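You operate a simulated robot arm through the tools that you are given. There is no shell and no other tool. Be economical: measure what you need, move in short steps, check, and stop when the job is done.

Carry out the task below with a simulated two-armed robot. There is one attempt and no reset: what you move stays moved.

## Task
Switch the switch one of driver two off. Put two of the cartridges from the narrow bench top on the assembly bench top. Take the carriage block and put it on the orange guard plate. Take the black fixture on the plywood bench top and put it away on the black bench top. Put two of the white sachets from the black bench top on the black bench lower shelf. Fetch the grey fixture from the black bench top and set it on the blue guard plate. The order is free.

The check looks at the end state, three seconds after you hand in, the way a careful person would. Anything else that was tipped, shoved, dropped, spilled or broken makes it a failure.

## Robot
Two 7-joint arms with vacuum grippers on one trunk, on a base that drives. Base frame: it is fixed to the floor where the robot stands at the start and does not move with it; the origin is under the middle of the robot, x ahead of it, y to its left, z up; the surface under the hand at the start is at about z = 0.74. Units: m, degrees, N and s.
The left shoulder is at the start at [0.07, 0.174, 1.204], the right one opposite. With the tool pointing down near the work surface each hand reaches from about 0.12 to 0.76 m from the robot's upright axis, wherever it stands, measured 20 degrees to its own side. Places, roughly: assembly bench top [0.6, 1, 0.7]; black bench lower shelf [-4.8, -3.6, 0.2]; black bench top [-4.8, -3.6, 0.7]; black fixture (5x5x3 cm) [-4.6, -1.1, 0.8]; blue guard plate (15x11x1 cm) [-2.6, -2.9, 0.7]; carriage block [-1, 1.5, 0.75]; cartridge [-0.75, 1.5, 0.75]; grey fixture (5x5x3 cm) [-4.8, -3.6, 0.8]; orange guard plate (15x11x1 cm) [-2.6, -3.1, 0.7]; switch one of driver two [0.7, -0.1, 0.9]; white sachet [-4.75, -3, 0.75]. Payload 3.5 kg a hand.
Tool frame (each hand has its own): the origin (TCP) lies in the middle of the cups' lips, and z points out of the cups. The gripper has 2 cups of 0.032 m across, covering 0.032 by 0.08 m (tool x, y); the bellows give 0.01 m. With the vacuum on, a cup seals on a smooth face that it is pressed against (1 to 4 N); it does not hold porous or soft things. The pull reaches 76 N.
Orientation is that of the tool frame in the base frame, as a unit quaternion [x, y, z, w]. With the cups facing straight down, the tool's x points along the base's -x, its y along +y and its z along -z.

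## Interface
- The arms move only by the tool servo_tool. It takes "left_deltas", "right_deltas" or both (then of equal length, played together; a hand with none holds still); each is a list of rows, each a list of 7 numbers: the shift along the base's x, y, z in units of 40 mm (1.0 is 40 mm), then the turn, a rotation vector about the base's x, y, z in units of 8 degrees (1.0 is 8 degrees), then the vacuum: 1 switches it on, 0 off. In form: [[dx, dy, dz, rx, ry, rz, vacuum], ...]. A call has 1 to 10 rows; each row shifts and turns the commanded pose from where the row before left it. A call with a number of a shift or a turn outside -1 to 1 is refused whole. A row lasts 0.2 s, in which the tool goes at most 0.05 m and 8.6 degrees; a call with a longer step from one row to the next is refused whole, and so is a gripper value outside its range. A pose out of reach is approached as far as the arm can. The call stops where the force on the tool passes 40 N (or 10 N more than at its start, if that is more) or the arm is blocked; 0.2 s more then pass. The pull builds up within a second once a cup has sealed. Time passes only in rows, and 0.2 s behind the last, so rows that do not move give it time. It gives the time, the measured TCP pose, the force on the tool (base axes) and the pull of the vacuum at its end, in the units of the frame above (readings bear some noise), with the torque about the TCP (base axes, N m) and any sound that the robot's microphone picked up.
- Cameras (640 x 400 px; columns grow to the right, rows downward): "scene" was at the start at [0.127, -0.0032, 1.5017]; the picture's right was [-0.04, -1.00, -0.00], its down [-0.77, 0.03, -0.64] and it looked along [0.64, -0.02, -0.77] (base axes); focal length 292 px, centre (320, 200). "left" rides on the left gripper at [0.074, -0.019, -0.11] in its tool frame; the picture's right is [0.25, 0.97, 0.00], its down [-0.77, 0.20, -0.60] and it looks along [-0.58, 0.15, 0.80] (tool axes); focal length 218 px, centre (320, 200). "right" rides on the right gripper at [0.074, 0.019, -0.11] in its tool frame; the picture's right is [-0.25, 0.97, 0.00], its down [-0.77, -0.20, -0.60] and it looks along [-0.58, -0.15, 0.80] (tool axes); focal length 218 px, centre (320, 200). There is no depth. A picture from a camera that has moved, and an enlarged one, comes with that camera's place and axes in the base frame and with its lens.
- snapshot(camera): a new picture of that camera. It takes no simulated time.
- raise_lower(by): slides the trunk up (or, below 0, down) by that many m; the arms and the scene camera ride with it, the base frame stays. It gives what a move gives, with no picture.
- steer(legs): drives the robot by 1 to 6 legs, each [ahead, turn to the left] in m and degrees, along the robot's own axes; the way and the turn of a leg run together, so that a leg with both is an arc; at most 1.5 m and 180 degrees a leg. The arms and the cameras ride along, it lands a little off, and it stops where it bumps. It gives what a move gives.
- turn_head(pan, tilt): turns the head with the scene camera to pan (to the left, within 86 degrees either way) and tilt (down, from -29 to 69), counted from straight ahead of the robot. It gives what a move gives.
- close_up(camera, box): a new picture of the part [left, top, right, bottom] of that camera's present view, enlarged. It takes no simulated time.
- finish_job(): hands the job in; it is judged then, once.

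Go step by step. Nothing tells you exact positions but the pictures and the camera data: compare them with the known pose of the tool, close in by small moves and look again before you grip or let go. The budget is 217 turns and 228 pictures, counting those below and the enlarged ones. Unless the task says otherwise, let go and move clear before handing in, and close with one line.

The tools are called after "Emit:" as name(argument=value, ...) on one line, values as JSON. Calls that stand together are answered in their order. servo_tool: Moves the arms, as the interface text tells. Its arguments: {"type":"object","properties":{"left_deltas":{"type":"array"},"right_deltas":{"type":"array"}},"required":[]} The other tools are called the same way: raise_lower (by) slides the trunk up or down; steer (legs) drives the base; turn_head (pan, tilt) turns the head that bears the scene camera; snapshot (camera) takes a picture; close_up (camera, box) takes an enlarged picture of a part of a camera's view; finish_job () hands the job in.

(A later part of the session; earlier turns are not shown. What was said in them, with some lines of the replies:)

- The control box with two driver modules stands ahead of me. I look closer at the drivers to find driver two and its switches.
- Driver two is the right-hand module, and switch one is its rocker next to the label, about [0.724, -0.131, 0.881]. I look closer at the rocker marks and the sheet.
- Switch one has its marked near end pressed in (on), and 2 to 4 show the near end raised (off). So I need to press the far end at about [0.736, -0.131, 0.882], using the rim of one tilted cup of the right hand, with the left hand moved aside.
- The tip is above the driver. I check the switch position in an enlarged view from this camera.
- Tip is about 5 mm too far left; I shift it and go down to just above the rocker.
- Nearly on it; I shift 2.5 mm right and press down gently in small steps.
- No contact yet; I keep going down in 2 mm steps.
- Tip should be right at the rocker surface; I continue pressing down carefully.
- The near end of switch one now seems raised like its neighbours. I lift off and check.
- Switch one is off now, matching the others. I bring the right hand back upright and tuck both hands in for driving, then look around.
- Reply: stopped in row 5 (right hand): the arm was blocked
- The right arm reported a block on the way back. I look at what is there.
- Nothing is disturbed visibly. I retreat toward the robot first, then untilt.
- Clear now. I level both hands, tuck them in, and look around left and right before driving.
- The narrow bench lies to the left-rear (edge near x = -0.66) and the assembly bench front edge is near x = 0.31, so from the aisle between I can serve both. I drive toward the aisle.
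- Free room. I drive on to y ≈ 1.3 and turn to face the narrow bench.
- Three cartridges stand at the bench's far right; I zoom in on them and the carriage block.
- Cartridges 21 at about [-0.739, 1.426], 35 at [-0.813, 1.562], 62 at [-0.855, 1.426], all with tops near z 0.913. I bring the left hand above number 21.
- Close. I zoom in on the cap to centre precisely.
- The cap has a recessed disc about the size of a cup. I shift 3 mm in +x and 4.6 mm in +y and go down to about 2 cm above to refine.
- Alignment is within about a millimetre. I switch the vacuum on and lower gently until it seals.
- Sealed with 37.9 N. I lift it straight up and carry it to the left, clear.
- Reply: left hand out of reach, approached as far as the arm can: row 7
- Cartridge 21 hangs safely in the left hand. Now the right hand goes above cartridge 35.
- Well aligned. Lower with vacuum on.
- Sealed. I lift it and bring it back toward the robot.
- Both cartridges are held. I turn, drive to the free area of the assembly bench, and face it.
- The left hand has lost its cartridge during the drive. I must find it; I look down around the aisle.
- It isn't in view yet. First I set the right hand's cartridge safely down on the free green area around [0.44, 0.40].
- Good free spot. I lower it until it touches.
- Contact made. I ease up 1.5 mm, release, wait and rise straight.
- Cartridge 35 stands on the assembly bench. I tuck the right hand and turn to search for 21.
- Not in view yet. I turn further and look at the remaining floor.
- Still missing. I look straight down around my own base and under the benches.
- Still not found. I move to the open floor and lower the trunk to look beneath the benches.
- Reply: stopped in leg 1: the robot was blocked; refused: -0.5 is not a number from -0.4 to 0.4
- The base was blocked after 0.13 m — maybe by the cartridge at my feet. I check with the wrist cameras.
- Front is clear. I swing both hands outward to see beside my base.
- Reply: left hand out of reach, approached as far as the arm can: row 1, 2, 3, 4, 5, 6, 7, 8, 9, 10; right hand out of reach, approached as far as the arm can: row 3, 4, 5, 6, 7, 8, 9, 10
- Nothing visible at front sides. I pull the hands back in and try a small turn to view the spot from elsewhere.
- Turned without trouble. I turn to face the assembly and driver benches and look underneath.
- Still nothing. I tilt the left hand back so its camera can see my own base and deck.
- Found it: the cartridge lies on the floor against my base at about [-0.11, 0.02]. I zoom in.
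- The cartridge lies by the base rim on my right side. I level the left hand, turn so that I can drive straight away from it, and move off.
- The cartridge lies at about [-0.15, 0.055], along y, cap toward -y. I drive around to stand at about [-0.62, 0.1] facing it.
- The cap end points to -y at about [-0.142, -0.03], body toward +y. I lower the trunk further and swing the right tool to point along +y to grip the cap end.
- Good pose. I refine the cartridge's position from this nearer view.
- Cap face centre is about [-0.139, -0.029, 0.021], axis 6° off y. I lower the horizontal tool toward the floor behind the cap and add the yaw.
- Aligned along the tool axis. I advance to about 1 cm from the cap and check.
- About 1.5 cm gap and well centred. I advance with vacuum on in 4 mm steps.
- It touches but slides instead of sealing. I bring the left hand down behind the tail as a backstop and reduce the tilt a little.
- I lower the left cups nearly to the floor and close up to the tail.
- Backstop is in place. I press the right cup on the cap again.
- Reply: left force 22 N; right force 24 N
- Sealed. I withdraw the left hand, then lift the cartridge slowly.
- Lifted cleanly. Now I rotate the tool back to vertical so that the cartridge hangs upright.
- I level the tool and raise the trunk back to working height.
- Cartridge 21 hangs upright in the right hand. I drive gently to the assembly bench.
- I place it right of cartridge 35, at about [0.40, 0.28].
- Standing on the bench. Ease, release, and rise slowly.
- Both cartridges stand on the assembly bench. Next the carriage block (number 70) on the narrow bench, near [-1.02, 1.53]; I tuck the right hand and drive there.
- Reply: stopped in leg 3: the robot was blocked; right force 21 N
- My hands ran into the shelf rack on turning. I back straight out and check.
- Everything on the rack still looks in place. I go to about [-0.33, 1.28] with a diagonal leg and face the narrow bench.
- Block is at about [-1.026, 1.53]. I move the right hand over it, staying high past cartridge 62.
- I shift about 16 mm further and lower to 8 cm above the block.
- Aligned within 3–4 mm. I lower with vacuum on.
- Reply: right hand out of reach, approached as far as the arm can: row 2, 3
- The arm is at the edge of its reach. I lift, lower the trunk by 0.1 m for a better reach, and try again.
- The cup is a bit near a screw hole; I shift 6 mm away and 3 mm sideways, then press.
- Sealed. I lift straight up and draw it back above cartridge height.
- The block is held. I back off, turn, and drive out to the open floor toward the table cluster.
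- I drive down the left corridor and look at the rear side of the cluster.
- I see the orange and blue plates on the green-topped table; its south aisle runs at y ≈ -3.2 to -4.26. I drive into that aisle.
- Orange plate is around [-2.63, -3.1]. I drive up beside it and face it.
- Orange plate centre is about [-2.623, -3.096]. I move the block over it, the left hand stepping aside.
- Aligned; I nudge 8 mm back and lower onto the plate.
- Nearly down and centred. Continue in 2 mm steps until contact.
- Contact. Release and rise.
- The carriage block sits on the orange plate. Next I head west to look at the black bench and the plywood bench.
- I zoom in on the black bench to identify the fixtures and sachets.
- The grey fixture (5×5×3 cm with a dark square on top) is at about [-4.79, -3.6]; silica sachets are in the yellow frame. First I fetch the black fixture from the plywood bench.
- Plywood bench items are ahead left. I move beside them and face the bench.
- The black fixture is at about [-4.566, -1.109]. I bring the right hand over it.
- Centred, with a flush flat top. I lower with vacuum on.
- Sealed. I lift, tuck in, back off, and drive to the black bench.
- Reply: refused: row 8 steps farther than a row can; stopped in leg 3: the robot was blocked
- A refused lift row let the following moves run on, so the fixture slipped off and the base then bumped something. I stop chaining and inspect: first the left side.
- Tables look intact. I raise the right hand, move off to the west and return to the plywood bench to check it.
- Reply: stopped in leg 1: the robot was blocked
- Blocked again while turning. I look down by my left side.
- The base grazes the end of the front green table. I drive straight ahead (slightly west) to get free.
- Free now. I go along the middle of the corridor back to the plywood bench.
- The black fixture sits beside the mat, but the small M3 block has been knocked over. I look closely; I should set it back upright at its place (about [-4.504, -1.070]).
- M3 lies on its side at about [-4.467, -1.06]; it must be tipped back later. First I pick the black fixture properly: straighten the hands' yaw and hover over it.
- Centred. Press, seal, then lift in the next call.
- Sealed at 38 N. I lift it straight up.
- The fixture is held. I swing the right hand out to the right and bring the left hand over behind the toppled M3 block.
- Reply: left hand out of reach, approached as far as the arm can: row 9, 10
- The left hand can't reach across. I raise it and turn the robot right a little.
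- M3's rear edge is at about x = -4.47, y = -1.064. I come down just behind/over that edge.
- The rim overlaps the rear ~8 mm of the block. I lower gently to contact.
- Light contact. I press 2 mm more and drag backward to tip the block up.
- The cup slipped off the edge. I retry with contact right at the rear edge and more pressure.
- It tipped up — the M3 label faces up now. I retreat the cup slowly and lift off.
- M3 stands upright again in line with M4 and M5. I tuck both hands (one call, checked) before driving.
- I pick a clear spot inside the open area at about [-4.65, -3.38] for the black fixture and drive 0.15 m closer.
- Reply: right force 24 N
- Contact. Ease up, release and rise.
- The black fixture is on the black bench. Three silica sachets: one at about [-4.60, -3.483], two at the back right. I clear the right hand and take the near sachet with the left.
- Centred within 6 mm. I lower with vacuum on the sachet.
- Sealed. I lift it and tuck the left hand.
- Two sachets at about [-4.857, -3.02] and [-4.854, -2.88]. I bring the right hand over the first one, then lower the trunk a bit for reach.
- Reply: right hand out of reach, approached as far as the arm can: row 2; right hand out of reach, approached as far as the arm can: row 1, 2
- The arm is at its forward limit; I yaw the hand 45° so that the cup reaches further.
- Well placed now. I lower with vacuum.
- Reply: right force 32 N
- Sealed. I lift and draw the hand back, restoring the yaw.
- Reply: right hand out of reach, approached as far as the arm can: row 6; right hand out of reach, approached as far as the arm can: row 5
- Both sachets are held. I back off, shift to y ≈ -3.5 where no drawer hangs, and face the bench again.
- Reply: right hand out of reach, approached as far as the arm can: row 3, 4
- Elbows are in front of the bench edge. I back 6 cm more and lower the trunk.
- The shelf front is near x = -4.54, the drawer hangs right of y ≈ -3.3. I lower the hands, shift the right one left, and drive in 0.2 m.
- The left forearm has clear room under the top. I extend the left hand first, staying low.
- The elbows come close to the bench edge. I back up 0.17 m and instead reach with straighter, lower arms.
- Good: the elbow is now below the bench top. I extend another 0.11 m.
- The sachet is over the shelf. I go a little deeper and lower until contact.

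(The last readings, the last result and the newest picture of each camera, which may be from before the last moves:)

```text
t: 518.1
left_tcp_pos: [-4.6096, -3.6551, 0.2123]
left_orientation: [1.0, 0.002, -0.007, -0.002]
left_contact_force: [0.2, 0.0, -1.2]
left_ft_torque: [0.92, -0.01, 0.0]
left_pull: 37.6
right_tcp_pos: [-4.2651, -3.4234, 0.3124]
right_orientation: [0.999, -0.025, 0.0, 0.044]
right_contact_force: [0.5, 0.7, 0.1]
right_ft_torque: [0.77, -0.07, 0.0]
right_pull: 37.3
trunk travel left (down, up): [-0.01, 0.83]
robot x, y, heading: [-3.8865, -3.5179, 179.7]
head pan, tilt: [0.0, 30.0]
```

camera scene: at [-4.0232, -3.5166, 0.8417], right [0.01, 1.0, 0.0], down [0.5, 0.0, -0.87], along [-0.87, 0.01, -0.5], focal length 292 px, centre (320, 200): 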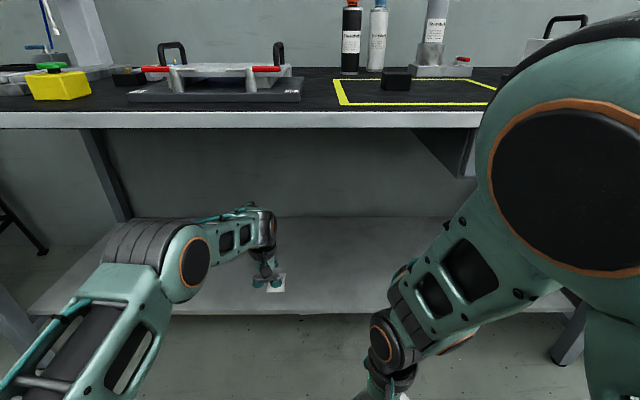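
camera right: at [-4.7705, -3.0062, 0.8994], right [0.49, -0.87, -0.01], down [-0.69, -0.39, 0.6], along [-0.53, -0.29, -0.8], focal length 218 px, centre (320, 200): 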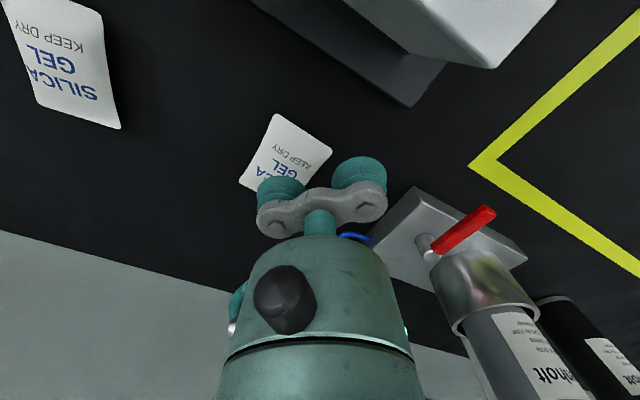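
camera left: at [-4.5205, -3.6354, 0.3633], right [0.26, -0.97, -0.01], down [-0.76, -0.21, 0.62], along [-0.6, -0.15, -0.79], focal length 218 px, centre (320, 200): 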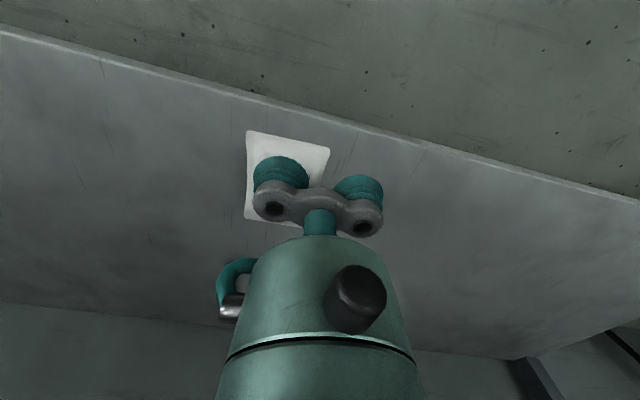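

Emit:
servo_tool(left_deltas=[[0, 0, -0.12, 0, 0, 0, 1], [0, 0, -0.12, 0, 0, 0, 1], [0, 0, -0.1, 0, 0, 0, 1], [0, 0, 0, 0, 0, 0, 1]])

Emit:
close_up(camera="left", box=[200, 80, 400, 240])

```text
t: 519.1
left_tcp_pos: [-4.6107, -3.6544, 0.1987]
left_orientation: [1.0, 0.002, -0.008, -0.003]
left_contact_force: [0.4, 0.1, 0.1]
left_ft_torque: [0.91, -0.02, -0.04]
left_pull: 37.9
right_tcp_pos: [-4.2645, -3.4236, 0.311]
right_orientation: [0.999, -0.024, -0.001, 0.044]
right_contact_force: [-0.2, -1.0, -0.4]
right_ft_torque: [0.77, -0.04, 0.05]
right_pull: 37.8
trunk travel left (down, up): [-0.01, 0.83]
robot x, y, heading: [-3.8815, -3.517, 179.8]
head pan, tilt: [0.0, 30.0]
```

```text
2.50 times, centred on (300, 160) of left
camera zoom: at [-4.5367, -3.6351, 0.3083], right [0.26, -0.97, -0.01], down [-0.76, -0.21, 0.62], along [-0.6, -0.15, -0.79], focal length 546 px, centre (370, 300)
```

zoom: 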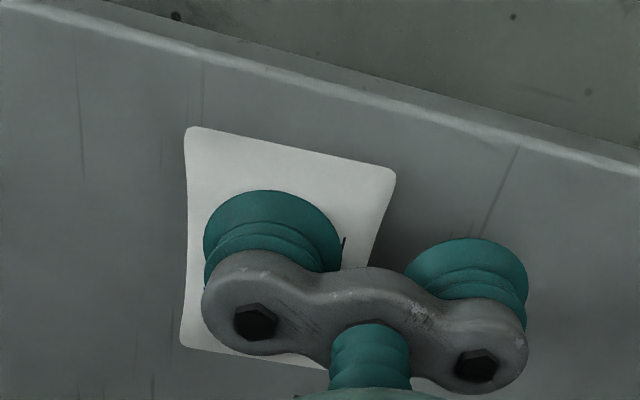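

Emit:
servo_tool(left_deltas=[[0, 0, -0.1, 0, 0, 0, 1], [0, 0, -0.1, 0, 0, 0, 1], [0, 0, -0.1, 0, 0, 0, 1], [0, 0, -0.1, 0, 0, 0, 1], [0, 0, 0, 0, 0, 0, 1]])

```text
t: 520.4
left_tcp_pos: [-4.6109, -3.6549, 0.1849]
left_orientation: [1.0, 0.001, -0.01, -0.003]
left_contact_force: [0.4, 0.2, 12.8]
left_ft_torque: [1.15, -0.23, 0.01]
left_pull: 37.9
right_tcp_pos: [-4.2642, -3.4235, 0.3131]
right_orientation: [0.999, -0.026, -0.001, 0.044]
right_contact_force: [-0.8, 0.5, 0.2]
right_ft_torque: [0.75, -0.05, 0.04]
right_pull: 37.4
trunk travel left (down, up): [-0.01, 0.83]
robot x, y, heading: [-3.8842, -3.5142, 179.4]
head pan, tilt: [0.0, 30.0]
```

Contact at 0.19. Release, rise slightly, and check before withdrawing.

Emit:
servo_tool(left_deltas=[[0, 0, 0.05, 0, 0, 0, 1], [0, 0, 0, 0, 0, 0, 0], [0, 0, 0, 0, 0, 0, 0], [0, 0, 0, 0, 0, 0, 0], [0, 0, 0.2, 0, 0, 0, 0], [0, 0, 0.5, 0, 0, 0, 0], [0, 0, 0.7, 0, 0, 0, 0], [0.7, 0, 0, 0, 0, 0, 0], [0.8, 0, 0, 0, 0, 0, 0], [0.8, 0, 0, 0, 0, 0, 0]])

Emit:
snapshot(camera="left")

```text
t: 522.5
left_tcp_pos: [-4.52, -3.654, 0.2399]
left_orientation: [1.0, 0.001, -0.007, -0.003]
left_contact_force: [-0.6, -0.1, -0.4]
left_ft_torque: [0.04, 0.03, 0.01]
left_pull: 0.1
right_tcp_pos: [-4.2645, -3.4238, 0.3122]
right_orientation: [0.999, -0.024, -0.001, 0.043]
right_contact_force: [-0.4, 0.0, -0.3]
right_ft_torque: [0.77, -0.01, 0.02]
right_pull: 37.3
trunk travel left (down, up): [-0.01, 0.83]
robot x, y, heading: [-3.8842, -3.5189, 179.7]
head pan, tilt: [0.0, 30.0]
```

```text
36 pictures are left
camera left: at [-4.4453, -3.6359, 0.3502], right [0.26, -0.97, -0.01], down [-0.76, -0.21, 0.62], along [-0.6, -0.15, -0.79], focal length 218 px, centre (320, 200)
```

left: 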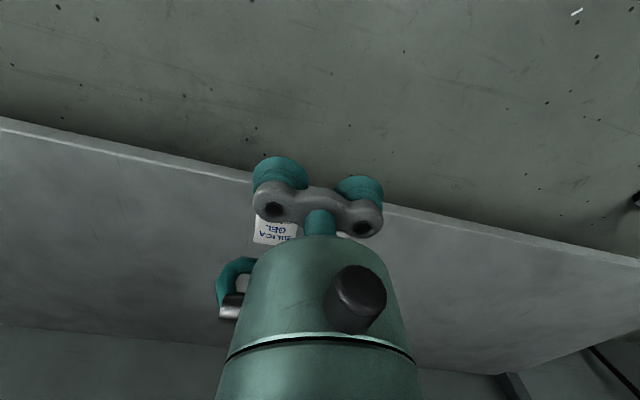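

The first sachet lies on the lower shelf. I withdraw the left hand, and shift the robot 0.13 m left so that the right elbow clears the drawer.

Emit:
servo_tool(left_deltas=[[0.9, 0, 0, 0, 0, 0, 0], [0.9, 0, 0, 0, 0, 0, 0], [0.9, 0, 0, 0, 0, 0, 0], [0.9, -0.3, 0, 0, 0, 0, 0], [0.9, -0.5, 0.2, 0, 0, 0, 0], [0.6, -0.5, 0.3, 0, 0, 0, 0]])

Emit:
steer(legs=[[-0.25, 0], [0, 60], [0.15, 0], [0, -60], [0.17, 0]])

Emit:
snapshot(camera="scene")

```text
t: 524.0
left_tcp_pos: [-4.3152, -3.7042, 0.2576]
left_orientation: [1.0, 0.001, -0.007, -0.004]
left_contact_force: [0.3, 1.0, -0.2]
left_ft_torque: [0.0, -0.02, 0.01]
left_pull: 0.2
right_tcp_pos: [-4.2651, -3.4237, 0.312]
right_orientation: [0.999, -0.024, 0.0, 0.044]
right_contact_force: [-0.5, 0.3, -1.1]
right_ft_torque: [0.75, -0.05, 0.01]
right_pull: 37.8
trunk travel left (down, up): [-0.01, 0.83]
robot x, y, heading: [-3.8829, -3.518, 179.7]
head pan, tilt: [0.0, 30.0]
```

```text
t: 533.1
left_tcp_pos: [-4.3146, -3.8307, 0.2588]
left_orientation: [1.0, -0.003, -0.008, -0.002]
left_contact_force: [0.3, -0.1, -0.4]
left_ft_torque: [0.03, 0.02, 0.02]
left_pull: 0.0
right_tcp_pos: [-4.2626, -3.5494, 0.3115]
right_orientation: [0.999, -0.03, -0.001, 0.043]
right_contact_force: [-0.7, -0.8, -0.8]
right_ft_torque: [0.8, -0.06, 0.02]
right_pull: 38.0
trunk travel left (down, up): [-0.01, 0.83]
robot x, y, heading: [-3.8843, -3.6475, 179.1]
head pan, tilt: [0.0, 30.0]
```

```text
35 pictures are left
camera scene: at [-4.0217, -3.6443, 0.8417], right [0.02, 1.0, 0.0], down [0.5, -0.01, -0.87], along [-0.87, 0.01, -0.5], focal length 292 px, centre (320, 200)
```

scene: 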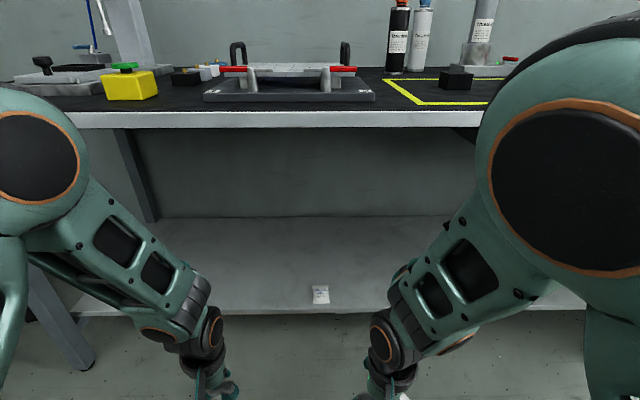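

Now the right hand: level it, lower, and extend under the bench.

Emit:
servo_tool(right_deltas=[[0, 0.5, -0.5, 0, 0.3, 0.15, 1], [0, 0.5, -0.5, 0, 0.33, 0.15, 1], [-0.5, 0.5, -0.5, 0, 0, 0, 1], [-0.8, 0, 0, 0, 0, 0, 1], [-0.8, 0, 0, 0, 0, 0, 1], [-0.8, 0, 0, 0, 0, 0, 1], [-0.8, 0, 0, 0, 0, 0, 1], [-0.8, 0, 0, 0, 0, 0, 1]])

Emit:
snapshot(camera="scene")

```text
t: 535.0
left_tcp_pos: [-4.3151, -3.8293, 0.2588]
left_orientation: [1.0, -0.004, -0.008, -0.002]
left_contact_force: [-0.1, -0.3, -0.1]
left_ft_torque: [0.01, 0.01, -0.01]
left_pull: 0.0
right_tcp_pos: [-4.4426, -3.4884, 0.252]
right_orientation: [0.998, -0.006, -0.043, 0.044]
right_contact_force: [0.2, 0.6, 0.5]
right_ft_torque: [0.75, -0.01, -0.06]
right_pull: 38.1
trunk travel left (down, up): [-0.01, 0.83]
robot x, y, heading: [-3.8792, -3.6494, 179.3]
head pan, tilt: [0.0, 30.0]
```

```text
34 pictures are left
camera scene: at [-4.0217, -3.6443, 0.8417], right [0.02, 1.0, 0.0], down [0.5, -0.01, -0.87], along [-0.87, 0.01, -0.5], focal length 292 px, centre (320, 200)
```

scene: 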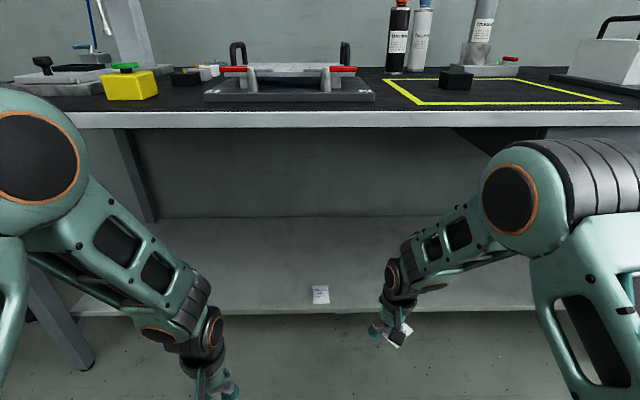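

I correct the tilt and extend further.

Emit:
servo_tool(right_deltas=[[-0.5, 0, 0, 0.32, -0.31, 0, 1], [-0.7, 0, 0, 0.31, -0.31, 0, 1], [-0.8, 0, 0, 0, 0, 0, 1], [-0.8, 0, 0, 0, 0, 0, 1], [-0.8, 0, 0, 0, 0, 0, 1], [-0.6, 0, 0, 0, 0, 0, 1]])

Emit:
snapshot(camera="scene")

Emit:
snapshot(camera="right")

```text
t: 536.4
left_tcp_pos: [-4.3151, -3.8304, 0.2583]
left_orientation: [1.0, -0.003, -0.008, -0.002]
left_contact_force: [0.4, 0.5, 0.0]
left_ft_torque: [-0.03, 0.03, -0.02]
left_pull: 0.0
right_tcp_pos: [-4.6113, -3.4899, 0.2513]
right_orientation: [1.0, -0.006, 0.0, 0.0]
right_contact_force: [0.7, -0.7, 0.9]
right_ft_torque: [0.83, 0.01, 0.06]
right_pull: 38.1
trunk travel left (down, up): [-0.01, 0.83]
robot x, y, heading: [-3.8842, -3.6461, 179.2]
head pan, tilt: [0.0, 30.0]
```

```text
33 pictures are left
camera scene: at [-4.0217, -3.6443, 0.8417], right [0.02, 1.0, 0.0], down [0.5, -0.01, -0.87], along [-0.87, 0.01, -0.5], focal length 292 px, centre (320, 200)
```

scene: 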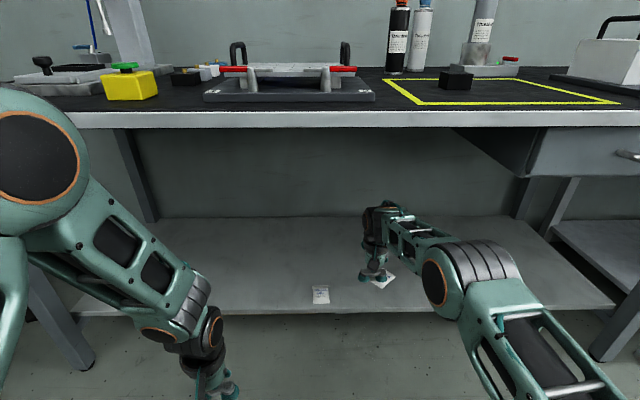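

```text
32 pictures are left
camera right: at [-4.5366, -3.5097, 0.362], right [-0.27, -0.96, 0.0], down [-0.77, 0.21, 0.6], along [-0.58, 0.16, -0.8], focal length 218 px, centre (320, 200)
```

right: 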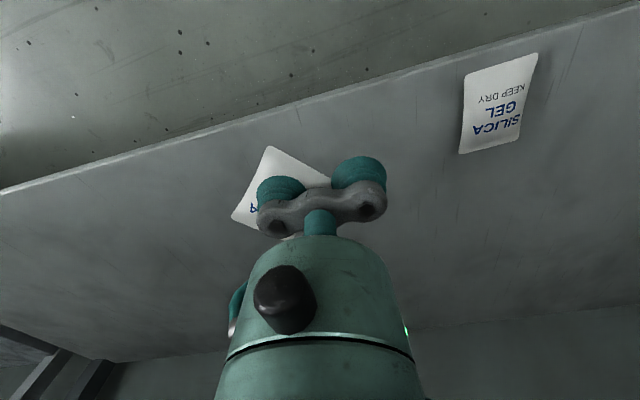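

Over the shelf. I lower it to contact height (about 0.19).

Emit:
servo_tool(right_deltas=[[-0.4, 0, -0.3, 0, 0, 0, 1], [0, 0, -0.5, 0, 0, 0, 1], [0, 0, -0.4, 0, 0, 0, 1], [0, 0, -0.12, 0, 0, 0, 1], [0, 0, -0.1, 0, 0, 0, 1], [0, 0, -0.1, 0, 0, 0, 1], [0, 0, 0, 0, 0, 0, 1]])

```text
t: 538.0
left_tcp_pos: [-4.3158, -3.8295, 0.2577]
left_orientation: [1.0, -0.003, -0.008, -0.002]
left_contact_force: [-0.3, 0.1, 0.1]
left_ft_torque: [0.04, -0.03, 0.0]
left_pull: 0.0
right_tcp_pos: [-4.6225, -3.4886, 0.1917]
right_orientation: [1.0, -0.006, 0.0, 0.0]
right_contact_force: [-1.2, -0.1, -0.4]
right_ft_torque: [0.8, -0.02, 0.0]
right_pull: 37.5
right hand out of reach, approached as far as the arm can: row 3
trunk travel left (down, up): [-0.01, 0.83]
robot x, y, heading: [-3.8795, -3.6505, 179.2]
head pan, tilt: [0.0, 30.0]
```

Emit:
servo_tool(right_deltas=[[0.1, 0, -0.08, 0, 0, 0, 1], [0, 0, -0.08, 0, 0, 0, 1], [0, 0, -0.08, 0, 0, 0, 1], [0, 0, 0, 0, 0, 0, 1]])

```text
t: 539.0
left_tcp_pos: [-4.3153, -3.8308, 0.2592]
left_orientation: [1.0, -0.004, -0.009, -0.004]
left_contact_force: [-0.3, -0.1, -0.6]
left_ft_torque: [0.0, 0.02, -0.01]
left_pull: 0.1
right_tcp_pos: [-4.6196, -3.4902, 0.185]
right_orientation: [1.0, -0.006, -0.003, 0.001]
right_contact_force: [1.4, 0.8, 18.7]
right_ft_torque: [1.09, -0.13, -0.07]
right_pull: 38.2
trunk travel left (down, up): [-0.01, 0.83]
robot x, y, heading: [-3.8815, -3.6432, 178.9]
head pan, tilt: [0.0, 30.0]
```

Contact. Release, rise and withdraw.

Emit:
servo_tool(right_deltas=[[0, 0, 0.06, 0, 0, 0, 1], [0, 0, 0, 0, 0, 0, 0], [0, 0, 0, 0, 0, 0, 0], [0, 0, 0, 0, 0, 0, 0], [0, 0, 0.2, 0, 0, 0, 0], [0, 0, 0.5, 0, 0, 0, 0], [0, 0, 0.7, 0, 0, 0, 0], [0.7, 0, 0, 0, 0, 0, 0], [0.8, 0, 0, 0, 0, 0, 0], [0.9, 0, 0, 0, 0, 0, 0]])

Emit:
servo_tool(right_deltas=[[0.9, 0, 0, 0, 0, 0, 0], [0.9, 0, 0, 0, 0, 0, 0], [0.9, 0, 0, 0, 0, 0, 0], [0.9, 0.3, 0, 0, 0, 0, 0], [0.9, 0.5, 0.2, 0, 0, 0, 0], [0.6, 0.5, 0.3, 0, 0, 0, 0]])

Emit:
snapshot(camera="scene")

```text
t: 541.1
left_tcp_pos: [-4.3155, -3.8292, 0.2583]
left_orientation: [1.0, -0.003, -0.008, -0.002]
left_contact_force: [1.0, 0.3, 0.1]
left_ft_torque: [-0.03, 0.05, -0.02]
left_pull: 0.1
right_tcp_pos: [-4.5214, -3.4877, 0.2394]
right_orientation: [1.0, -0.006, 0.0, 0.001]
right_contact_force: [0.5, 0.1, -0.3]
right_ft_torque: [-0.01, -0.02, -0.02]
right_pull: 0.1
trunk travel left (down, up): [-0.01, 0.83]
robot x, y, heading: [-3.882, -3.645, 178.6]
head pan, tilt: [0.0, 30.0]
```

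```text
t: 542.5
left_tcp_pos: [-4.3151, -3.8292, 0.2583]
left_orientation: [1.0, -0.003, -0.008, -0.003]
left_contact_force: [-0.1, -0.1, -0.5]
left_ft_torque: [0.02, 0.0, 0.0]
left_pull: 0.1
right_tcp_pos: [-4.3194, -3.4363, 0.2606]
right_orientation: [1.0, -0.005, 0.0, 0.001]
right_contact_force: [0.8, -0.4, -0.2]
right_ft_torque: [0.0, 0.02, 0.01]
right_pull: 0.0
trunk travel left (down, up): [-0.01, 0.83]
robot x, y, heading: [-3.8829, -3.6464, 179.0]
head pan, tilt: [0.0, 30.0]
```

```text
31 pictures are left
camera scene: at [-4.0219, -3.6443, 0.8416], right [0.02, 1.0, 0.0], down [0.5, -0.01, -0.87], along [-0.87, 0.01, -0.5], focal length 292 px, centre (320, 200)
```

scene: 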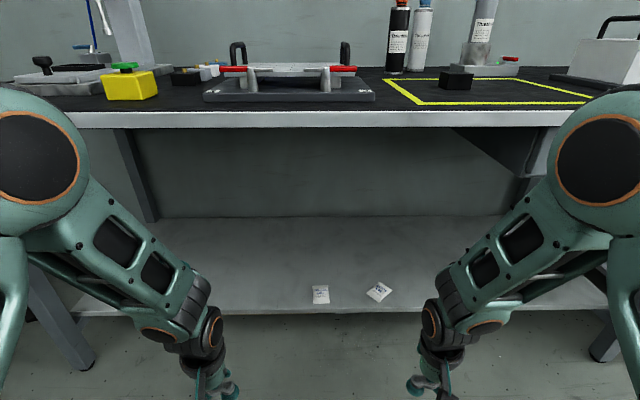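

Both sachets rest on the lower shelf. I back off and raise the trunk again.

Emit:
steer(legs=[[-0.12, 0]])

Emit:
raise_lower(by=0.4)

Emit:
raise_lower(by=0.2)

Emit:
servo_tool(right_deltas=[[0, 0.2, 0.9, 0, 0, 0.9, 0], [0, 0.3, 0.9, 0, 0, 0.9, 0], [0, 0, 0.9, 0, 0, 0.9, 0], [0, 0, 0.9, 0, 0, 0.9, 0], [0, 0, 0.9, 0, 0, 0.9, 0], [0, 0, 0.5, 0, 0, 0.9, 0], [0, 0, 0, 0, 0, 0.95, 0], [0, 0, 0, 0, 0, 0.95, 0], [0, 0, 0, 0, 0, 0.95, 0], [0, 0, 0, 0, 0, 0.95, 0]], left_deltas=[[0, 0, 0.9, 0, 0, 0, 0], [0, 0, 0.9, 0, 0, 0, 0], [0, 0, 0.9, 0, 0, 0, 0], [0, 0, 0.9, 0, 0, 0, 0], [0, 0, 0.9, 0, 0, 0, 0], [0, 0, 0.5, 0, 0, 0, 0], [0, 0, 0, 0, 0, 0, 0], [0, 0, 0, 0, 0, 0, 0], [0, 0, 0, 0, 0, 0, 0], [0, 0, 0, 0, 0, 0, 0]])

```text
t: 543.8
left_tcp_pos: [-4.1962, -3.8325, 0.2578]
left_orientation: [1.0, -0.003, -0.008, -0.003]
left_contact_force: [-0.3, -0.4, -0.2]
left_ft_torque: [0.01, -0.03, -0.01]
left_pull: 0.0
right_tcp_pos: [-4.2027, -3.4371, 0.2608]
right_orientation: [1.0, -0.006, 0.001, -0.001]
right_contact_force: [0.4, 1.0, -0.5]
right_ft_torque: [0.01, -0.03, 0.02]
right_pull: 0.1
trunk travel left (down, up): [-0.01, 0.83]
robot x, y, heading: [-3.7617, -3.6526, 179.1]
head pan, tilt: [0.0, 30.0]
```

```text
t: 547.6
left_tcp_pos: [-4.1984, -3.8311, 0.658]
left_orientation: [1.0, -0.002, -0.007, -0.003]
left_contact_force: [1.0, 0.7, -0.4]
left_ft_torque: [-0.02, 0.03, 0.0]
left_pull: 0.0
right_tcp_pos: [-4.202, -3.4394, 0.6596]
right_orientation: [1.0, -0.006, 0.001, 0.001]
right_contact_force: [-0.6, 0.0, -0.7]
right_ft_torque: [0.05, 0.0, -0.01]
right_pull: 0.0
trunk travel left (down, up): [-0.41, 0.43]
robot x, y, heading: [-3.7611, -3.6495, 179.0]
head pan, tilt: [0.0, 30.0]
```

```text
t: 549.8
left_tcp_pos: [-4.1977, -3.8314, 0.8584]
left_orientation: [1.0, -0.003, -0.009, -0.002]
left_contact_force: [0.1, 0.1, -0.1]
left_ft_torque: [0.03, 0.03, -0.01]
left_pull: 0.1
right_tcp_pos: [-4.2024, -3.4386, 0.8604]
right_orientation: [1.0, -0.006, -0.001, 0.001]
right_contact_force: [-1.1, 0.6, 0.0]
right_ft_torque: [0.0, -0.02, 0.01]
right_pull: 0.1
trunk travel left (down, up): [-0.61, 0.23]
robot x, y, heading: [-3.7658, -3.647, 179.1]
head pan, tilt: [0.0, 30.0]
```

```text
t: 552.0
left_tcp_pos: [-4.1967, -3.832, 1.0583]
left_orientation: [1.0, -0.003, -0.008, -0.002]
left_contact_force: [0.5, -0.1, -0.1]
left_ft_torque: [-0.01, -0.02, 0.0]
left_pull: 0.0
right_tcp_pos: [-4.2017, -3.4184, 1.06]
right_orientation: [0.804, 0.595, 0.0, 0.0]
right_contact_force: [-0.9, 0.1, 0.7]
right_ft_torque: [0.01, 0.0, -0.02]
right_pull: 0.1
trunk travel left (down, up): [-0.61, 0.23]
robot x, y, heading: [-3.766, -3.6418, 179.2]
head pan, tilt: [0.0, 30.0]
```

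I drive up to the bench and finish the yaw.

Emit:
steer(legs=[[0.32, 0]])

Emit:
servo_tool(right_deltas=[[-0.7, -0.6, 0, 0, 0, 0.7, 0], [-0.8, -0.7, 0, 0, 0, 0.7, 0], [-0.8, -0.7, 0, 0, 0, 0.7, 0], [-0.8, -0.7, 0, 0, 0, 0, 0], [-0.8, -0.7, 0, 0, 0, 0, 0], [-0.8, -0.7, 0, 0, 0, 0, 0], [-0.8, -0.6, -0.3, 0, 0, 0, 0], [0, 0, -0.8, 0, 0, 0, 0]])

Emit:
snapshot(camera="right")

Emit:
turn_head(pan=0, tilt=45)

Emit:
snapshot(camera="scene")

```text
t: 554.1
left_tcp_pos: [-4.5154, -3.8286, 1.0586]
left_orientation: [1.0, -0.002, -0.008, -0.002]
left_contact_force: [-0.4, -0.3, 0.8]
left_ft_torque: [0.0, 0.01, 0.01]
left_pull: 0.1
right_tcp_pos: [-4.5221, -3.4139, 1.0604]
right_orientation: [0.803, 0.596, 0.0, 0.0]
right_contact_force: [-0.7, 0.4, -0.1]
right_ft_torque: [-0.01, 0.02, 0.0]
right_pull: 0.1
trunk travel left (down, up): [-0.61, 0.23]
robot x, y, heading: [-4.0835, -3.6442, 179.3]
head pan, tilt: [0.0, 30.0]
```

```text
t: 555.9
left_tcp_pos: [-4.5149, -3.8273, 1.0582]
left_orientation: [1.0, -0.001, -0.009, -0.002]
left_contact_force: [0.3, 0.5, 0.0]
left_ft_torque: [-0.01, 0.0, 0.0]
left_pull: 0.0
right_tcp_pos: [-4.7417, -3.6025, 1.0173]
right_orientation: [0.709, 0.706, 0.0, 0.0]
right_contact_force: [-0.1, -0.3, 0.3]
right_ft_torque: [-0.02, 0.0, 0.01]
right_pull: 0.1
trunk travel left (down, up): [-0.61, 0.23]
robot x, y, heading: [-4.0796, -3.642, 179.3]
head pan, tilt: [0.0, 30.0]
```

```text
30 pictures are left
camera right: at [-4.7227, -3.5288, 1.1275], right [0.97, -0.26, 0.0], down [-0.2, -0.77, 0.6], along [-0.15, -0.58, -0.8], focal length 218 px, centre (320, 200)
```

right: 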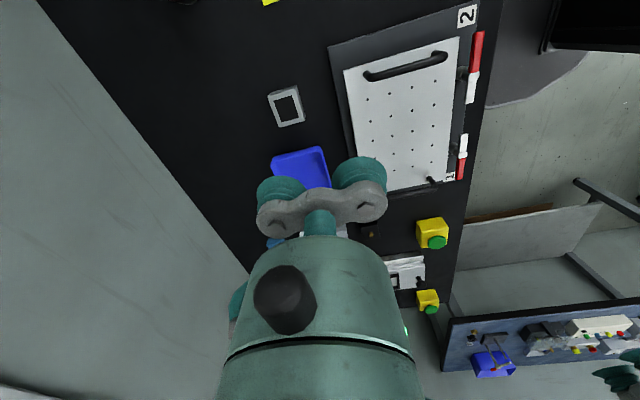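

```text
t: 556.7
left_tcp_pos: [-4.5165, -3.8287, 1.0598]
left_orientation: [1.0, -0.001, -0.008, -0.002]
left_contact_force: [0.3, -0.2, 0.0]
left_ft_torque: [-0.02, 0.01, -0.01]
left_pull: 0.1
right_tcp_pos: [-4.7423, -3.6022, 1.0176]
right_orientation: [0.708, 0.706, 0.001, 0.0]
right_contact_force: [0.3, -0.2, 0.3]
right_ft_torque: [0.01, -0.01, 0.0]
right_pull: 0.0
trunk travel left (down, up): [-0.61, 0.23]
robot x, y, heading: [-4.0845, -3.6425, 179.0]
head pan, tilt: [0.0, 45.0]
```

```text
29 pictures are left
camera scene: at [-4.2148, -3.6422, 1.4191], right [0.01, 1.0, 0.0], down [0.71, -0.01, -0.71], along [-0.71, 0.01, -0.71], focal length 292 px, centre (320, 200)
```

scene: 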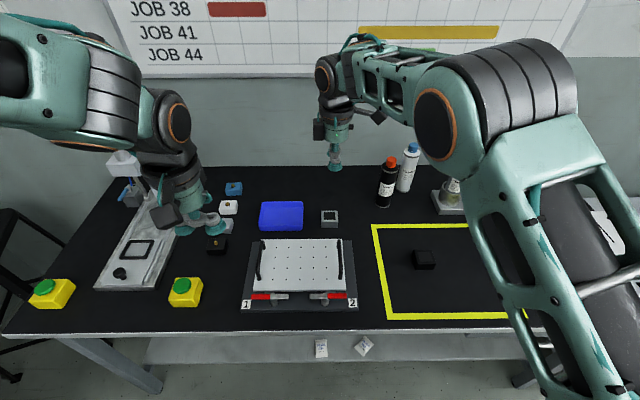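

Grey fixture at about [-4.796, -3.600]. I shift and lower above it.

Emit:
servo_tool(right_deltas=[[-0.4, 0.05, -0.6, 0, 0, 0, 0], [-0.35, 0, -0.8, 0, 0, 0, 0], [0, 0, -0.9, 0, 0, 0, 0], [0, 0, -0.9, 0, 0, 0, 0], [0, 0, -0.9, 0, 0, 0, 0], [0, 0, -0.8, 0, 0, 0, 0], [0, 0, 0, 0, 0, 0, 0]])

Emit:
close_up(camera="right", box=[220, 80, 380, 180])

```text
t: 558.3
left_tcp_pos: [-4.5164, -3.8274, 1.0602]
left_orientation: [1.0, -0.002, -0.008, -0.003]
left_contact_force: [-0.9, -0.2, -0.1]
left_ft_torque: [-0.01, 0.03, 0.01]
left_pull: 0.1
right_tcp_pos: [-4.7716, -3.6018, 0.8193]
right_orientation: [0.708, 0.706, 0.0, 0.0]
right_contact_force: [0.4, -0.3, -0.3]
right_ft_torque: [0.01, 0.02, 0.01]
right_pull: 0.1
trunk travel left (down, up): [-0.61, 0.23]
robot x, y, heading: [-4.0825, -3.6426, 179.1]
head pan, tilt: [0.0, 45.0]
```

```text
4.00 times, centred on (300, 130) of right
camera zoom: at [-4.7512, -3.5289, 0.9296], right [0.97, -0.26, 0.0], down [-0.2, -0.77, 0.6], along [-0.15, -0.58, -0.8], focal length 873 px, centre (400, 480)
```

zoom: 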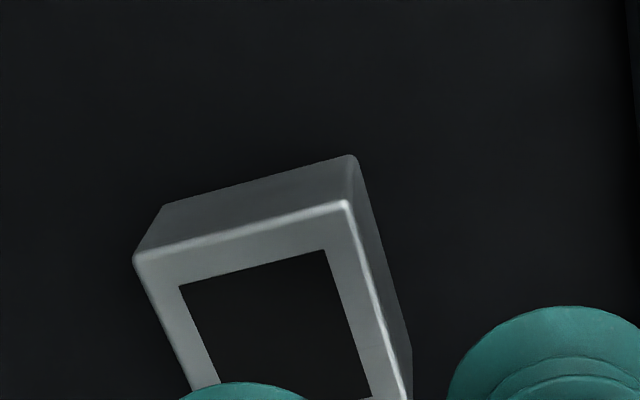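

Centred. Press with vacuum.

Emit:
servo_tool(right_deltas=[[0, 0, -0.6, 0, 0, 0, 1], [0, 0, -0.35, 0, 0, 0, 1], [0, 0, -0.15, 0, 0, 0, 1], [0, 0, -0.1, 0, 0, 0, 1], [0, 0, -0.06, 0, 0, 0, 1], [0, 0, 0, 0, 0, 0, 1], [0, 0, 0, 0, 0, 0, 1]])

```text
t: 559.9
left_tcp_pos: [-4.5152, -3.8286, 1.0611]
left_orientation: [1.0, -0.002, -0.008, -0.003]
left_contact_force: [0.8, -0.9, 0.4]
left_ft_torque: [-0.02, 0.01, -0.01]
left_pull: 0.0
right_tcp_pos: [-4.7717, -3.6015, 0.7706]
right_orientation: [0.708, 0.706, 0.0, 0.0]
right_contact_force: [-0.7, -2.6, 6.7]
right_ft_torque: [-0.04, 1.11, 0.11]
right_pull: 37.7
trunk travel left (down, up): [-0.61, 0.23]
robot x, y, heading: [-4.0856, -3.6411, 179.4]
head pan, tilt: [0.0, 45.0]
```

Sealed. I lift straight up only, then check.

Emit:
servo_tool(right_deltas=[[0, 0, 0.3, 0, 0, 0, 1], [0, 0, 0.8, 0, 0, 0, 1], [0, 0, 1, 0, 0, 0, 1], [0, 0, 1, 0, 0, 0, 1], [0, 0, 1, 0, 0, 0, 1], [0, 0, 1, 0, 0, 0, 1], [0, 0, 1, 0, 0, 0, 1], [0.4, 0.2, 0.7, 0, 0, 0, 1], [0.8, 0.5, 0.2, 0, 0, 0, 1], [0.9, 0.6, 0, 0, 0, 0, 1]])

```text
t: 562.1
left_tcp_pos: [-4.5133, -3.8274, 1.0592]
left_orientation: [1.0, -0.002, -0.009, -0.002]
left_contact_force: [0.6, -0.4, -0.2]
left_ft_torque: [0.01, -0.02, 0.03]
left_pull: 0.0
right_tcp_pos: [-4.6875, -3.5468, 1.0472]
right_orientation: [0.709, 0.705, 0.0, 0.001]
right_contact_force: [0.8, 0.3, -1.3]
right_ft_torque: [-0.01, 0.88, 0.01]
right_pull: 37.2
trunk travel left (down, up): [-0.61, 0.23]
robot x, y, heading: [-4.082, -3.6464, 179.1]
head pan, tilt: [0.0, 45.0]
```

I tuck the hand, then reverse along the aisle to the plates and turn to face them.

Emit:
servo_tool(right_deltas=[[0.8, 0.5, 0, 0, 0, 0, 1], [0.9, 0.6, 0, 0, 0, 0, 1], [0.9, 0.6, 0, 0, 0, 0, 1], [0.9, 0.6, 0.2, 0, 0, 0, 1], [0.9, 0.5, 0.2, 0, 0, 0, 1], [0.6, 0.4, 0, 0, 0, 0, 1]], left_deltas=[[0.4, 0, 0.2, 0, 0, 0, 0], [0.5, 0, 0.2, 0, 0, 0, 0], [0.5, 0, 0.2, 0, 0, 0, 0], [0.5, 0, 0.2, 0, 0, 0, 0], [0.5, 0, 0, 0, 0, 0, 0], [0.3, 0, 0, 0, 0, 0, 0]])

Emit:
steer(legs=[[-1.45, 0], [0, -89]])

Emit:
turn_head(pan=0, tilt=45)

Emit:
snapshot(camera="scene")

```text
t: 563.5
left_tcp_pos: [-4.4081, -3.8282, 1.0906]
left_orientation: [1.0, -0.002, -0.008, -0.002]
left_contact_force: [-0.2, -0.8, -0.5]
left_ft_torque: [-0.01, 0.03, -0.01]
left_pull: 0.1
right_tcp_pos: [-4.4879, -3.4195, 1.0648]
right_orientation: [0.711, 0.703, -0.011, 0.013]
right_contact_force: [0.7, -0.2, -2.1]
right_ft_torque: [0.03, 0.83, -0.04]
right_pull: 37.9
trunk travel left (down, up): [-0.61, 0.23]
robot x, y, heading: [-4.0827, -3.6425, 179.4]
head pan, tilt: [0.0, 45.0]
```

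```text
t: 574.4
left_tcp_pos: [-2.8398, -3.3252, 1.0906]
left_orientation: [0.72, -0.694, -0.004, -0.007]
left_contact_force: [-0.2, 0.2, 0.0]
left_ft_torque: [-0.02, 0.02, 0.02]
left_pull: 0.0
right_tcp_pos: [-2.4362, -3.2289, 1.0672]
right_orientation: [1.0, 0.015, -0.016, 0.001]
right_contact_force: [-0.2, 0.1, -1.1]
right_ft_torque: [0.86, 0.02, -0.05]
right_pull: 38.0
trunk travel left (down, up): [-0.61, 0.23]
robot x, y, heading: [-2.6401, -3.6414, 91.4]
head pan, tilt: [0.0, 45.0]
```

```text
t: 575.0
left_tcp_pos: [-2.8403, -3.325, 1.0906]
left_orientation: [0.72, -0.694, -0.004, -0.008]
left_contact_force: [0.1, 0.1, -1.0]
left_ft_torque: [0.0, 0.01, 0.02]
left_pull: 0.1
right_tcp_pos: [-2.4357, -3.2288, 1.0659]
right_orientation: [1.0, 0.015, -0.018, 0.0]
right_contact_force: [-1.2, -0.4, -1.3]
right_ft_torque: [0.85, -0.01, -0.05]
right_pull: 37.5
trunk travel left (down, up): [-0.61, 0.23]
robot x, y, heading: [-2.6423, -3.645, 91.8]
head pan, tilt: [0.0, 45.0]
```

```text
27 pictures are left
camera scene: at [-2.646, -3.5119, 1.4191], right [1.0, 0.03, 0.0], down [0.02, -0.71, -0.71], along [-0.02, 0.71, -0.71], focal length 292 px, centre (320, 200)
```

scene: 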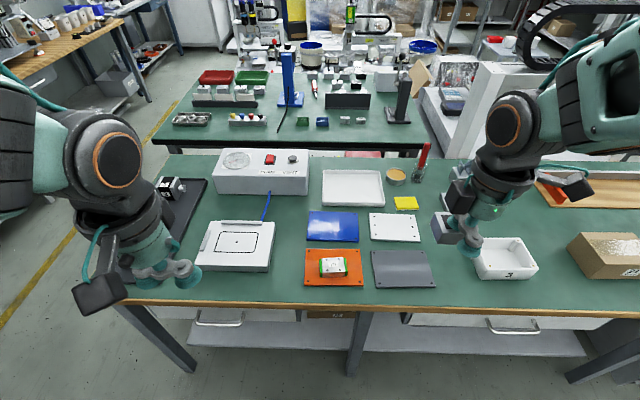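

Blue plate centre is about [-2.622, -2.956]. I carry the grey fixture over it.

Emit:
servo_tool(right_deltas=[[-0.5, 0.65, 0, 0, -0.26, -0.1, 1], [-0.52, 0.69, 0, 0, 0, -0.1, 1], [-0.52, 0.69, 0, 0, 0, 0, 1], [-0.52, 0.69, 0, 0, 0, 0, 1], [-0.52, 0.69, 0, 0, 0, 0, 1], [-0.52, 0.69, 0, 0, 0, 0, 1], [-0.52, 0.69, 0, 0, 0, 0, 1], [-0.52, 0.69, 0, 0, 0, 0, 1], [-0.53, 0.72, 0, 0, 0, 0, 1]])

Emit:
servo_tool(right_deltas=[[0, 0, -0.9, 0, 0, 0, 1], [0, 0, -1, 0, 0, 0, 1], [0, 0, -1, 0, 0, 0, 1], [0, 0, -1, 0, 0, 0, 1], [0, 0, -0.9, 0, 0, 0, 1], [0, 0, 0, 0, 0, 0, 1]])

Emit:
close_up(camera="scene", box=[270, 190, 430, 300])

Emit:
snapshot(camera="right")

```text
t: 577.0
left_tcp_pos: [-2.8409, -3.3232, 1.0892]
left_orientation: [0.72, -0.693, -0.003, -0.006]
left_contact_force: [-0.3, -1.3, -0.1]
left_ft_torque: [-0.05, -0.01, -0.03]
left_pull: 0.0
right_tcp_pos: [-2.6225, -2.9812, 1.0652]
right_orientation: [1.0, 0.002, 0.002, 0.002]
right_contact_force: [-0.3, 0.5, -0.6]
right_ft_torque: [0.81, -0.01, -0.01]
right_pull: 37.8
trunk travel left (down, up): [-0.61, 0.23]
robot x, y, heading: [-2.6432, -3.6435, 91.6]
head pan, tilt: [0.0, 45.0]
```

```text
t: 578.4
left_tcp_pos: [-2.84, -3.3255, 1.0914]
left_orientation: [0.72, -0.694, -0.004, -0.007]
left_contact_force: [0.4, 0.3, -1.1]
left_ft_torque: [-0.01, -0.01, 0.0]
left_pull: 0.0
right_tcp_pos: [-2.6217, -2.9807, 0.8746]
right_orientation: [1.0, 0.001, 0.002, 0.0]
right_contact_force: [-0.4, -0.5, -1.7]
right_ft_torque: [0.86, 0.01, 0.01]
right_pull: 38.1
trunk travel left (down, up): [-0.61, 0.23]
robot x, y, heading: [-2.6438, -3.645, 91.3]
head pan, tilt: [0.0, 45.0]
```

```text
3.64 times, centred on (350, 245) of scene
camera zoom: at [-2.646, -3.5125, 1.4191], right [1.0, 0.03, 0.0], down [0.02, -0.71, -0.71], along [-0.02, 0.71, -0.71], focal length 1063 px, centre (211, 36)
```

zoom: 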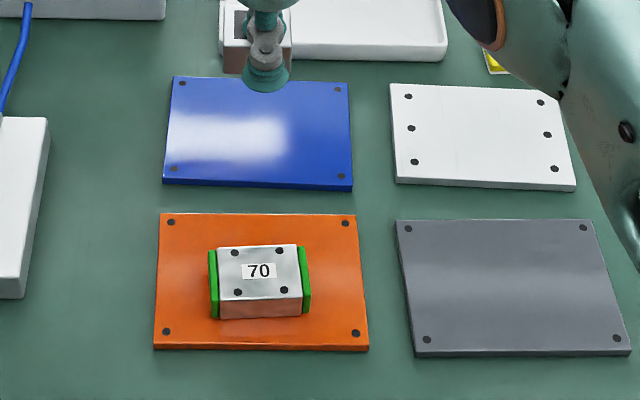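

```text
25 pictures are left
camera right: at [-2.5483, -2.9997, 0.9853], right [-0.25, -0.97, 0.0], down [-0.77, 0.2, 0.6], along [-0.58, 0.15, -0.8], focal length 218 px, centre (320, 200)
```

right: 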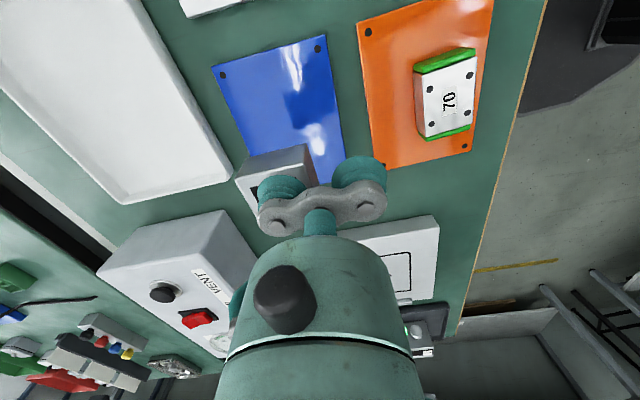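

Aligned. I lower onto the blue plate.

Emit:
servo_tool(right_deltas=[[0, 0.1, -0.7, 0, 0, 0, 1], [0, 0, -0.7, 0, 0, 0, 1], [0, 0, -0.5, 0, 0, 0, 1], [0, 0, -0.15, 0, 0, 0, 1], [0, 0, -0.1, 0, 0, 0, 1], [0, 0, 0, 0, 0, 0, 1]])

Emit:
close_up(camera="scene", box=[270, 190, 430, 300])

```text
t: 579.8
left_tcp_pos: [-2.8395, -3.3258, 1.0902]
left_orientation: [0.72, -0.694, -0.004, -0.007]
left_contact_force: [0.4, -0.1, 0.4]
left_ft_torque: [0.02, 0.01, 0.0]
left_pull: 0.0
right_tcp_pos: [-2.622, -2.9756, 0.788]
right_orientation: [1.0, 0.002, 0.001, 0.0]
right_contact_force: [-0.1, 1.1, -1.4]
right_ft_torque: [0.85, -0.01, 0.04]
right_pull: 37.8
trunk travel left (down, up): [-0.61, 0.23]
robot x, y, heading: [-2.6454, -3.6437, 91.5]
head pan, tilt: [0.0, 45.0]
```

```text
3.64 times, centred on (350, 245) of scene
camera zoom: at [-2.646, -3.5119, 1.419], right [1.0, 0.03, 0.0], down [0.02, -0.71, -0.71], along [-0.02, 0.71, -0.71], focal length 1063 px, centre (211, 36)
```

zoom: 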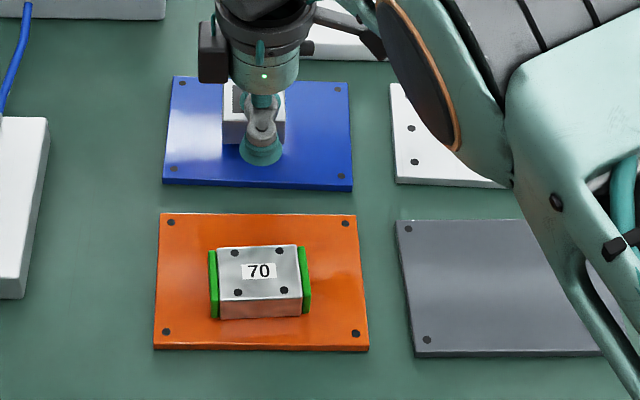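

Emit:
servo_tool(right_deltas=[[0, 0, -0.08, 0, 0, 0, 1], [0, 0, -0.07, 0, 0, 0, 1], [0, 0, -0.06, 0, 0, 0, 1], [0, 0, 0, 0, 0, 0, 1]])

```text
t: 580.8
left_tcp_pos: [-2.84, -3.3272, 1.0909]
left_orientation: [0.72, -0.694, -0.003, -0.007]
left_contact_force: [-0.6, -0.3, 0.4]
left_ft_torque: [-0.02, -0.02, 0.02]
left_pull: 0.1
right_tcp_pos: [-2.6228, -2.9755, 0.7802]
right_orientation: [1.0, 0.002, 0.0, 0.001]
right_contact_force: [0.2, -0.2, -1.7]
right_ft_torque: [0.86, -0.02, -0.01]
right_pull: 37.7
trunk travel left (down, up): [-0.61, 0.23]
robot x, y, heading: [-2.6425, -3.6442, 91.4]
head pan, tilt: [0.0, 45.0]
```

Emit:
servo_tool(right_deltas=[[0, 0, -0.05, 0, 0, 0, 1], [0, 0, -0.05, 0, 0, 0, 1], [0, 0, 0, 0, 0, 0, 1]])

```text
t: 581.6
left_tcp_pos: [-2.8391, -3.3277, 1.0915]
left_orientation: [0.72, -0.694, -0.004, -0.008]
left_contact_force: [1.3, -0.1, -0.1]
left_ft_torque: [-0.01, 0.01, -0.01]
left_pull: 0.1
right_tcp_pos: [-2.6218, -2.9779, 0.7791]
right_orientation: [1.0, 0.002, 0.002, -0.002]
right_contact_force: [2.3, 1.3, 16.3]
right_ft_torque: [1.22, 0.11, -0.05]
right_pull: 37.8
trunk travel left (down, up): [-0.61, 0.23]
robot x, y, heading: [-2.6443, -3.6457, 91.3]
head pan, tilt: [0.0, 45.0]
```

Contact. Release and rise.

Emit:
servo_tool(right_deltas=[[0, 0, 0.05, 0, 0, 0, 1], [0, 0, 0, 0, 0, 0, 0], [0, 0, 0, 0, 0, 0, 0], [0, 0, 0, 0, 0, 0, 0], [0, 0, 0.1, 0, 0, 0, 0], [0, 0, 0.4, 0, 0, 0, 0], [0, 0, 0.9, 0, 0, 0, 0], [0, 0, 1, 0, 0, 0, 0], [0, 0, 1, 0, 0, 0, 0], [0, 0, 1, 0, 0, 0, 0]])

Emit:
servo_tool(right_deltas=[[0, 0, 1, 0, 0, 0, 0], [0, 0, 1, 0, 0, 0, 0], [0, 0, 0.8, 0, 0, 0, 0], [0.6, -0.7, 0.4, 0, 0, 0, 0], [0.6, -0.8, 0, 0, 0, 0, 0], [0.6, -0.8, 0, 0, 0, 0, 0], [0.6, -0.8, 0, 0, 0, 0, 0], [0.6, -0.8, 0, 0, 0, 0, 0], [0.5, -0.8, 0, 0, 0, 0, 0]])

Emit:
close_up(camera="scene", box=[270, 190, 430, 300])

Emit:
close_up(camera="scene", box=[140, 40, 440, 200])

```text
t: 583.8
left_tcp_pos: [-2.8395, -3.3263, 1.0917]
left_orientation: [0.72, -0.694, -0.004, -0.007]
left_contact_force: [-0.9, 0.4, -0.4]
left_ft_torque: [0.0, 0.01, -0.02]
left_pull: 0.0
right_tcp_pos: [-2.6206, -2.9786, 0.9581]
right_orientation: [1.0, 0.002, 0.002, 0.002]
right_contact_force: [-0.5, 0.3, 0.9]
right_ft_torque: [-0.01, -0.01, -0.01]
right_pull: 0.0
trunk travel left (down, up): [-0.61, 0.23]
robot x, y, heading: [-2.646, -3.6452, 91.4]
head pan, tilt: [0.0, 45.0]
```

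```text
t: 585.8
left_tcp_pos: [-2.8391, -3.3276, 1.0913]
left_orientation: [0.72, -0.694, -0.004, -0.008]
left_contact_force: [0.6, -0.2, -1.2]
left_ft_torque: [0.04, 0.03, 0.01]
left_pull: 0.2
right_tcp_pos: [-2.4772, -3.1666, 1.082]
right_orientation: [1.0, -0.005, -0.012, 0.002]
right_contact_force: [0.7, -0.1, 0.3]
right_ft_torque: [0.04, 0.03, -0.01]
right_pull: 0.1
trunk travel left (down, up): [-0.61, 0.23]
robot x, y, heading: [-2.6463, -3.6438, 91.7]
head pan, tilt: [0.0, 45.0]
```

```text
3.64 times, centred on (350, 245) of scene
camera zoom: at [-2.6452, -3.5138, 1.4192], right [1.0, 0.03, 0.0], down [0.02, -0.71, -0.71], along [-0.02, 0.71, -0.71], focal length 1063 px, centre (211, 36)
```

zoom: 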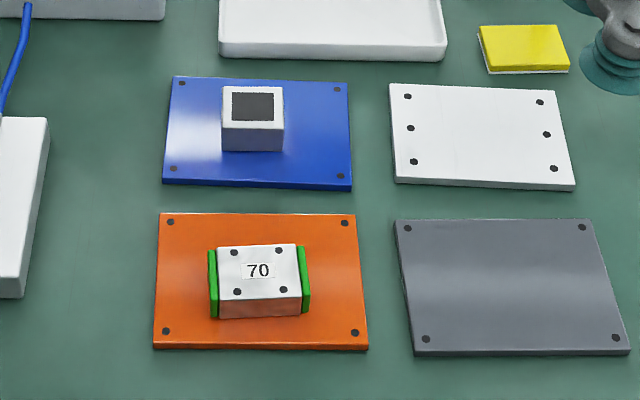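

```text
2.13 times, centred on (290, 120) of scene
camera zoom: at [-2.6452, -3.5138, 1.4192], right [1.0, 0.03, 0.0], down [0.02, -0.71, -0.71], along [-0.02, 0.71, -0.71], focal length 624 px, centre (384, 371)
```

zoom: 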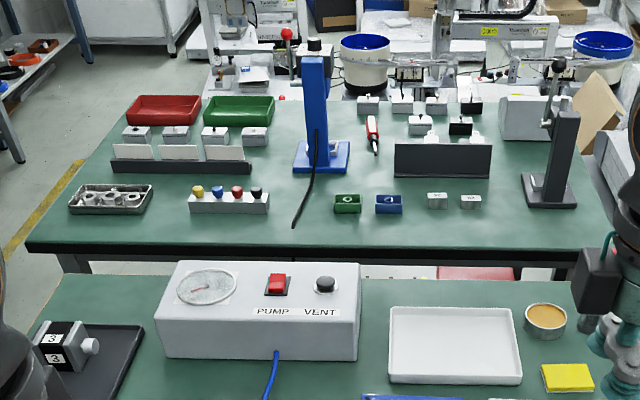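

The grey fixture sits on the blue plate and the block on the orange plate. All six jobs are in place, both hands are empty and clear, so I hand in.

Emit:
finish_job()

```text
The job is handed in.
```

All six tasks are done and the job is handed in, but three things went wrong on the way. Cartridge 21 fell to the floor while I was driving. I picked it up again, and it now stands on the assembly bench. The small M3 block on the plywood bench was knocked over, and I tipped it back upright, roughly in its place. My hands once ran into the shelf rack, and the base grazed the end of a green table; I saw no change to either.
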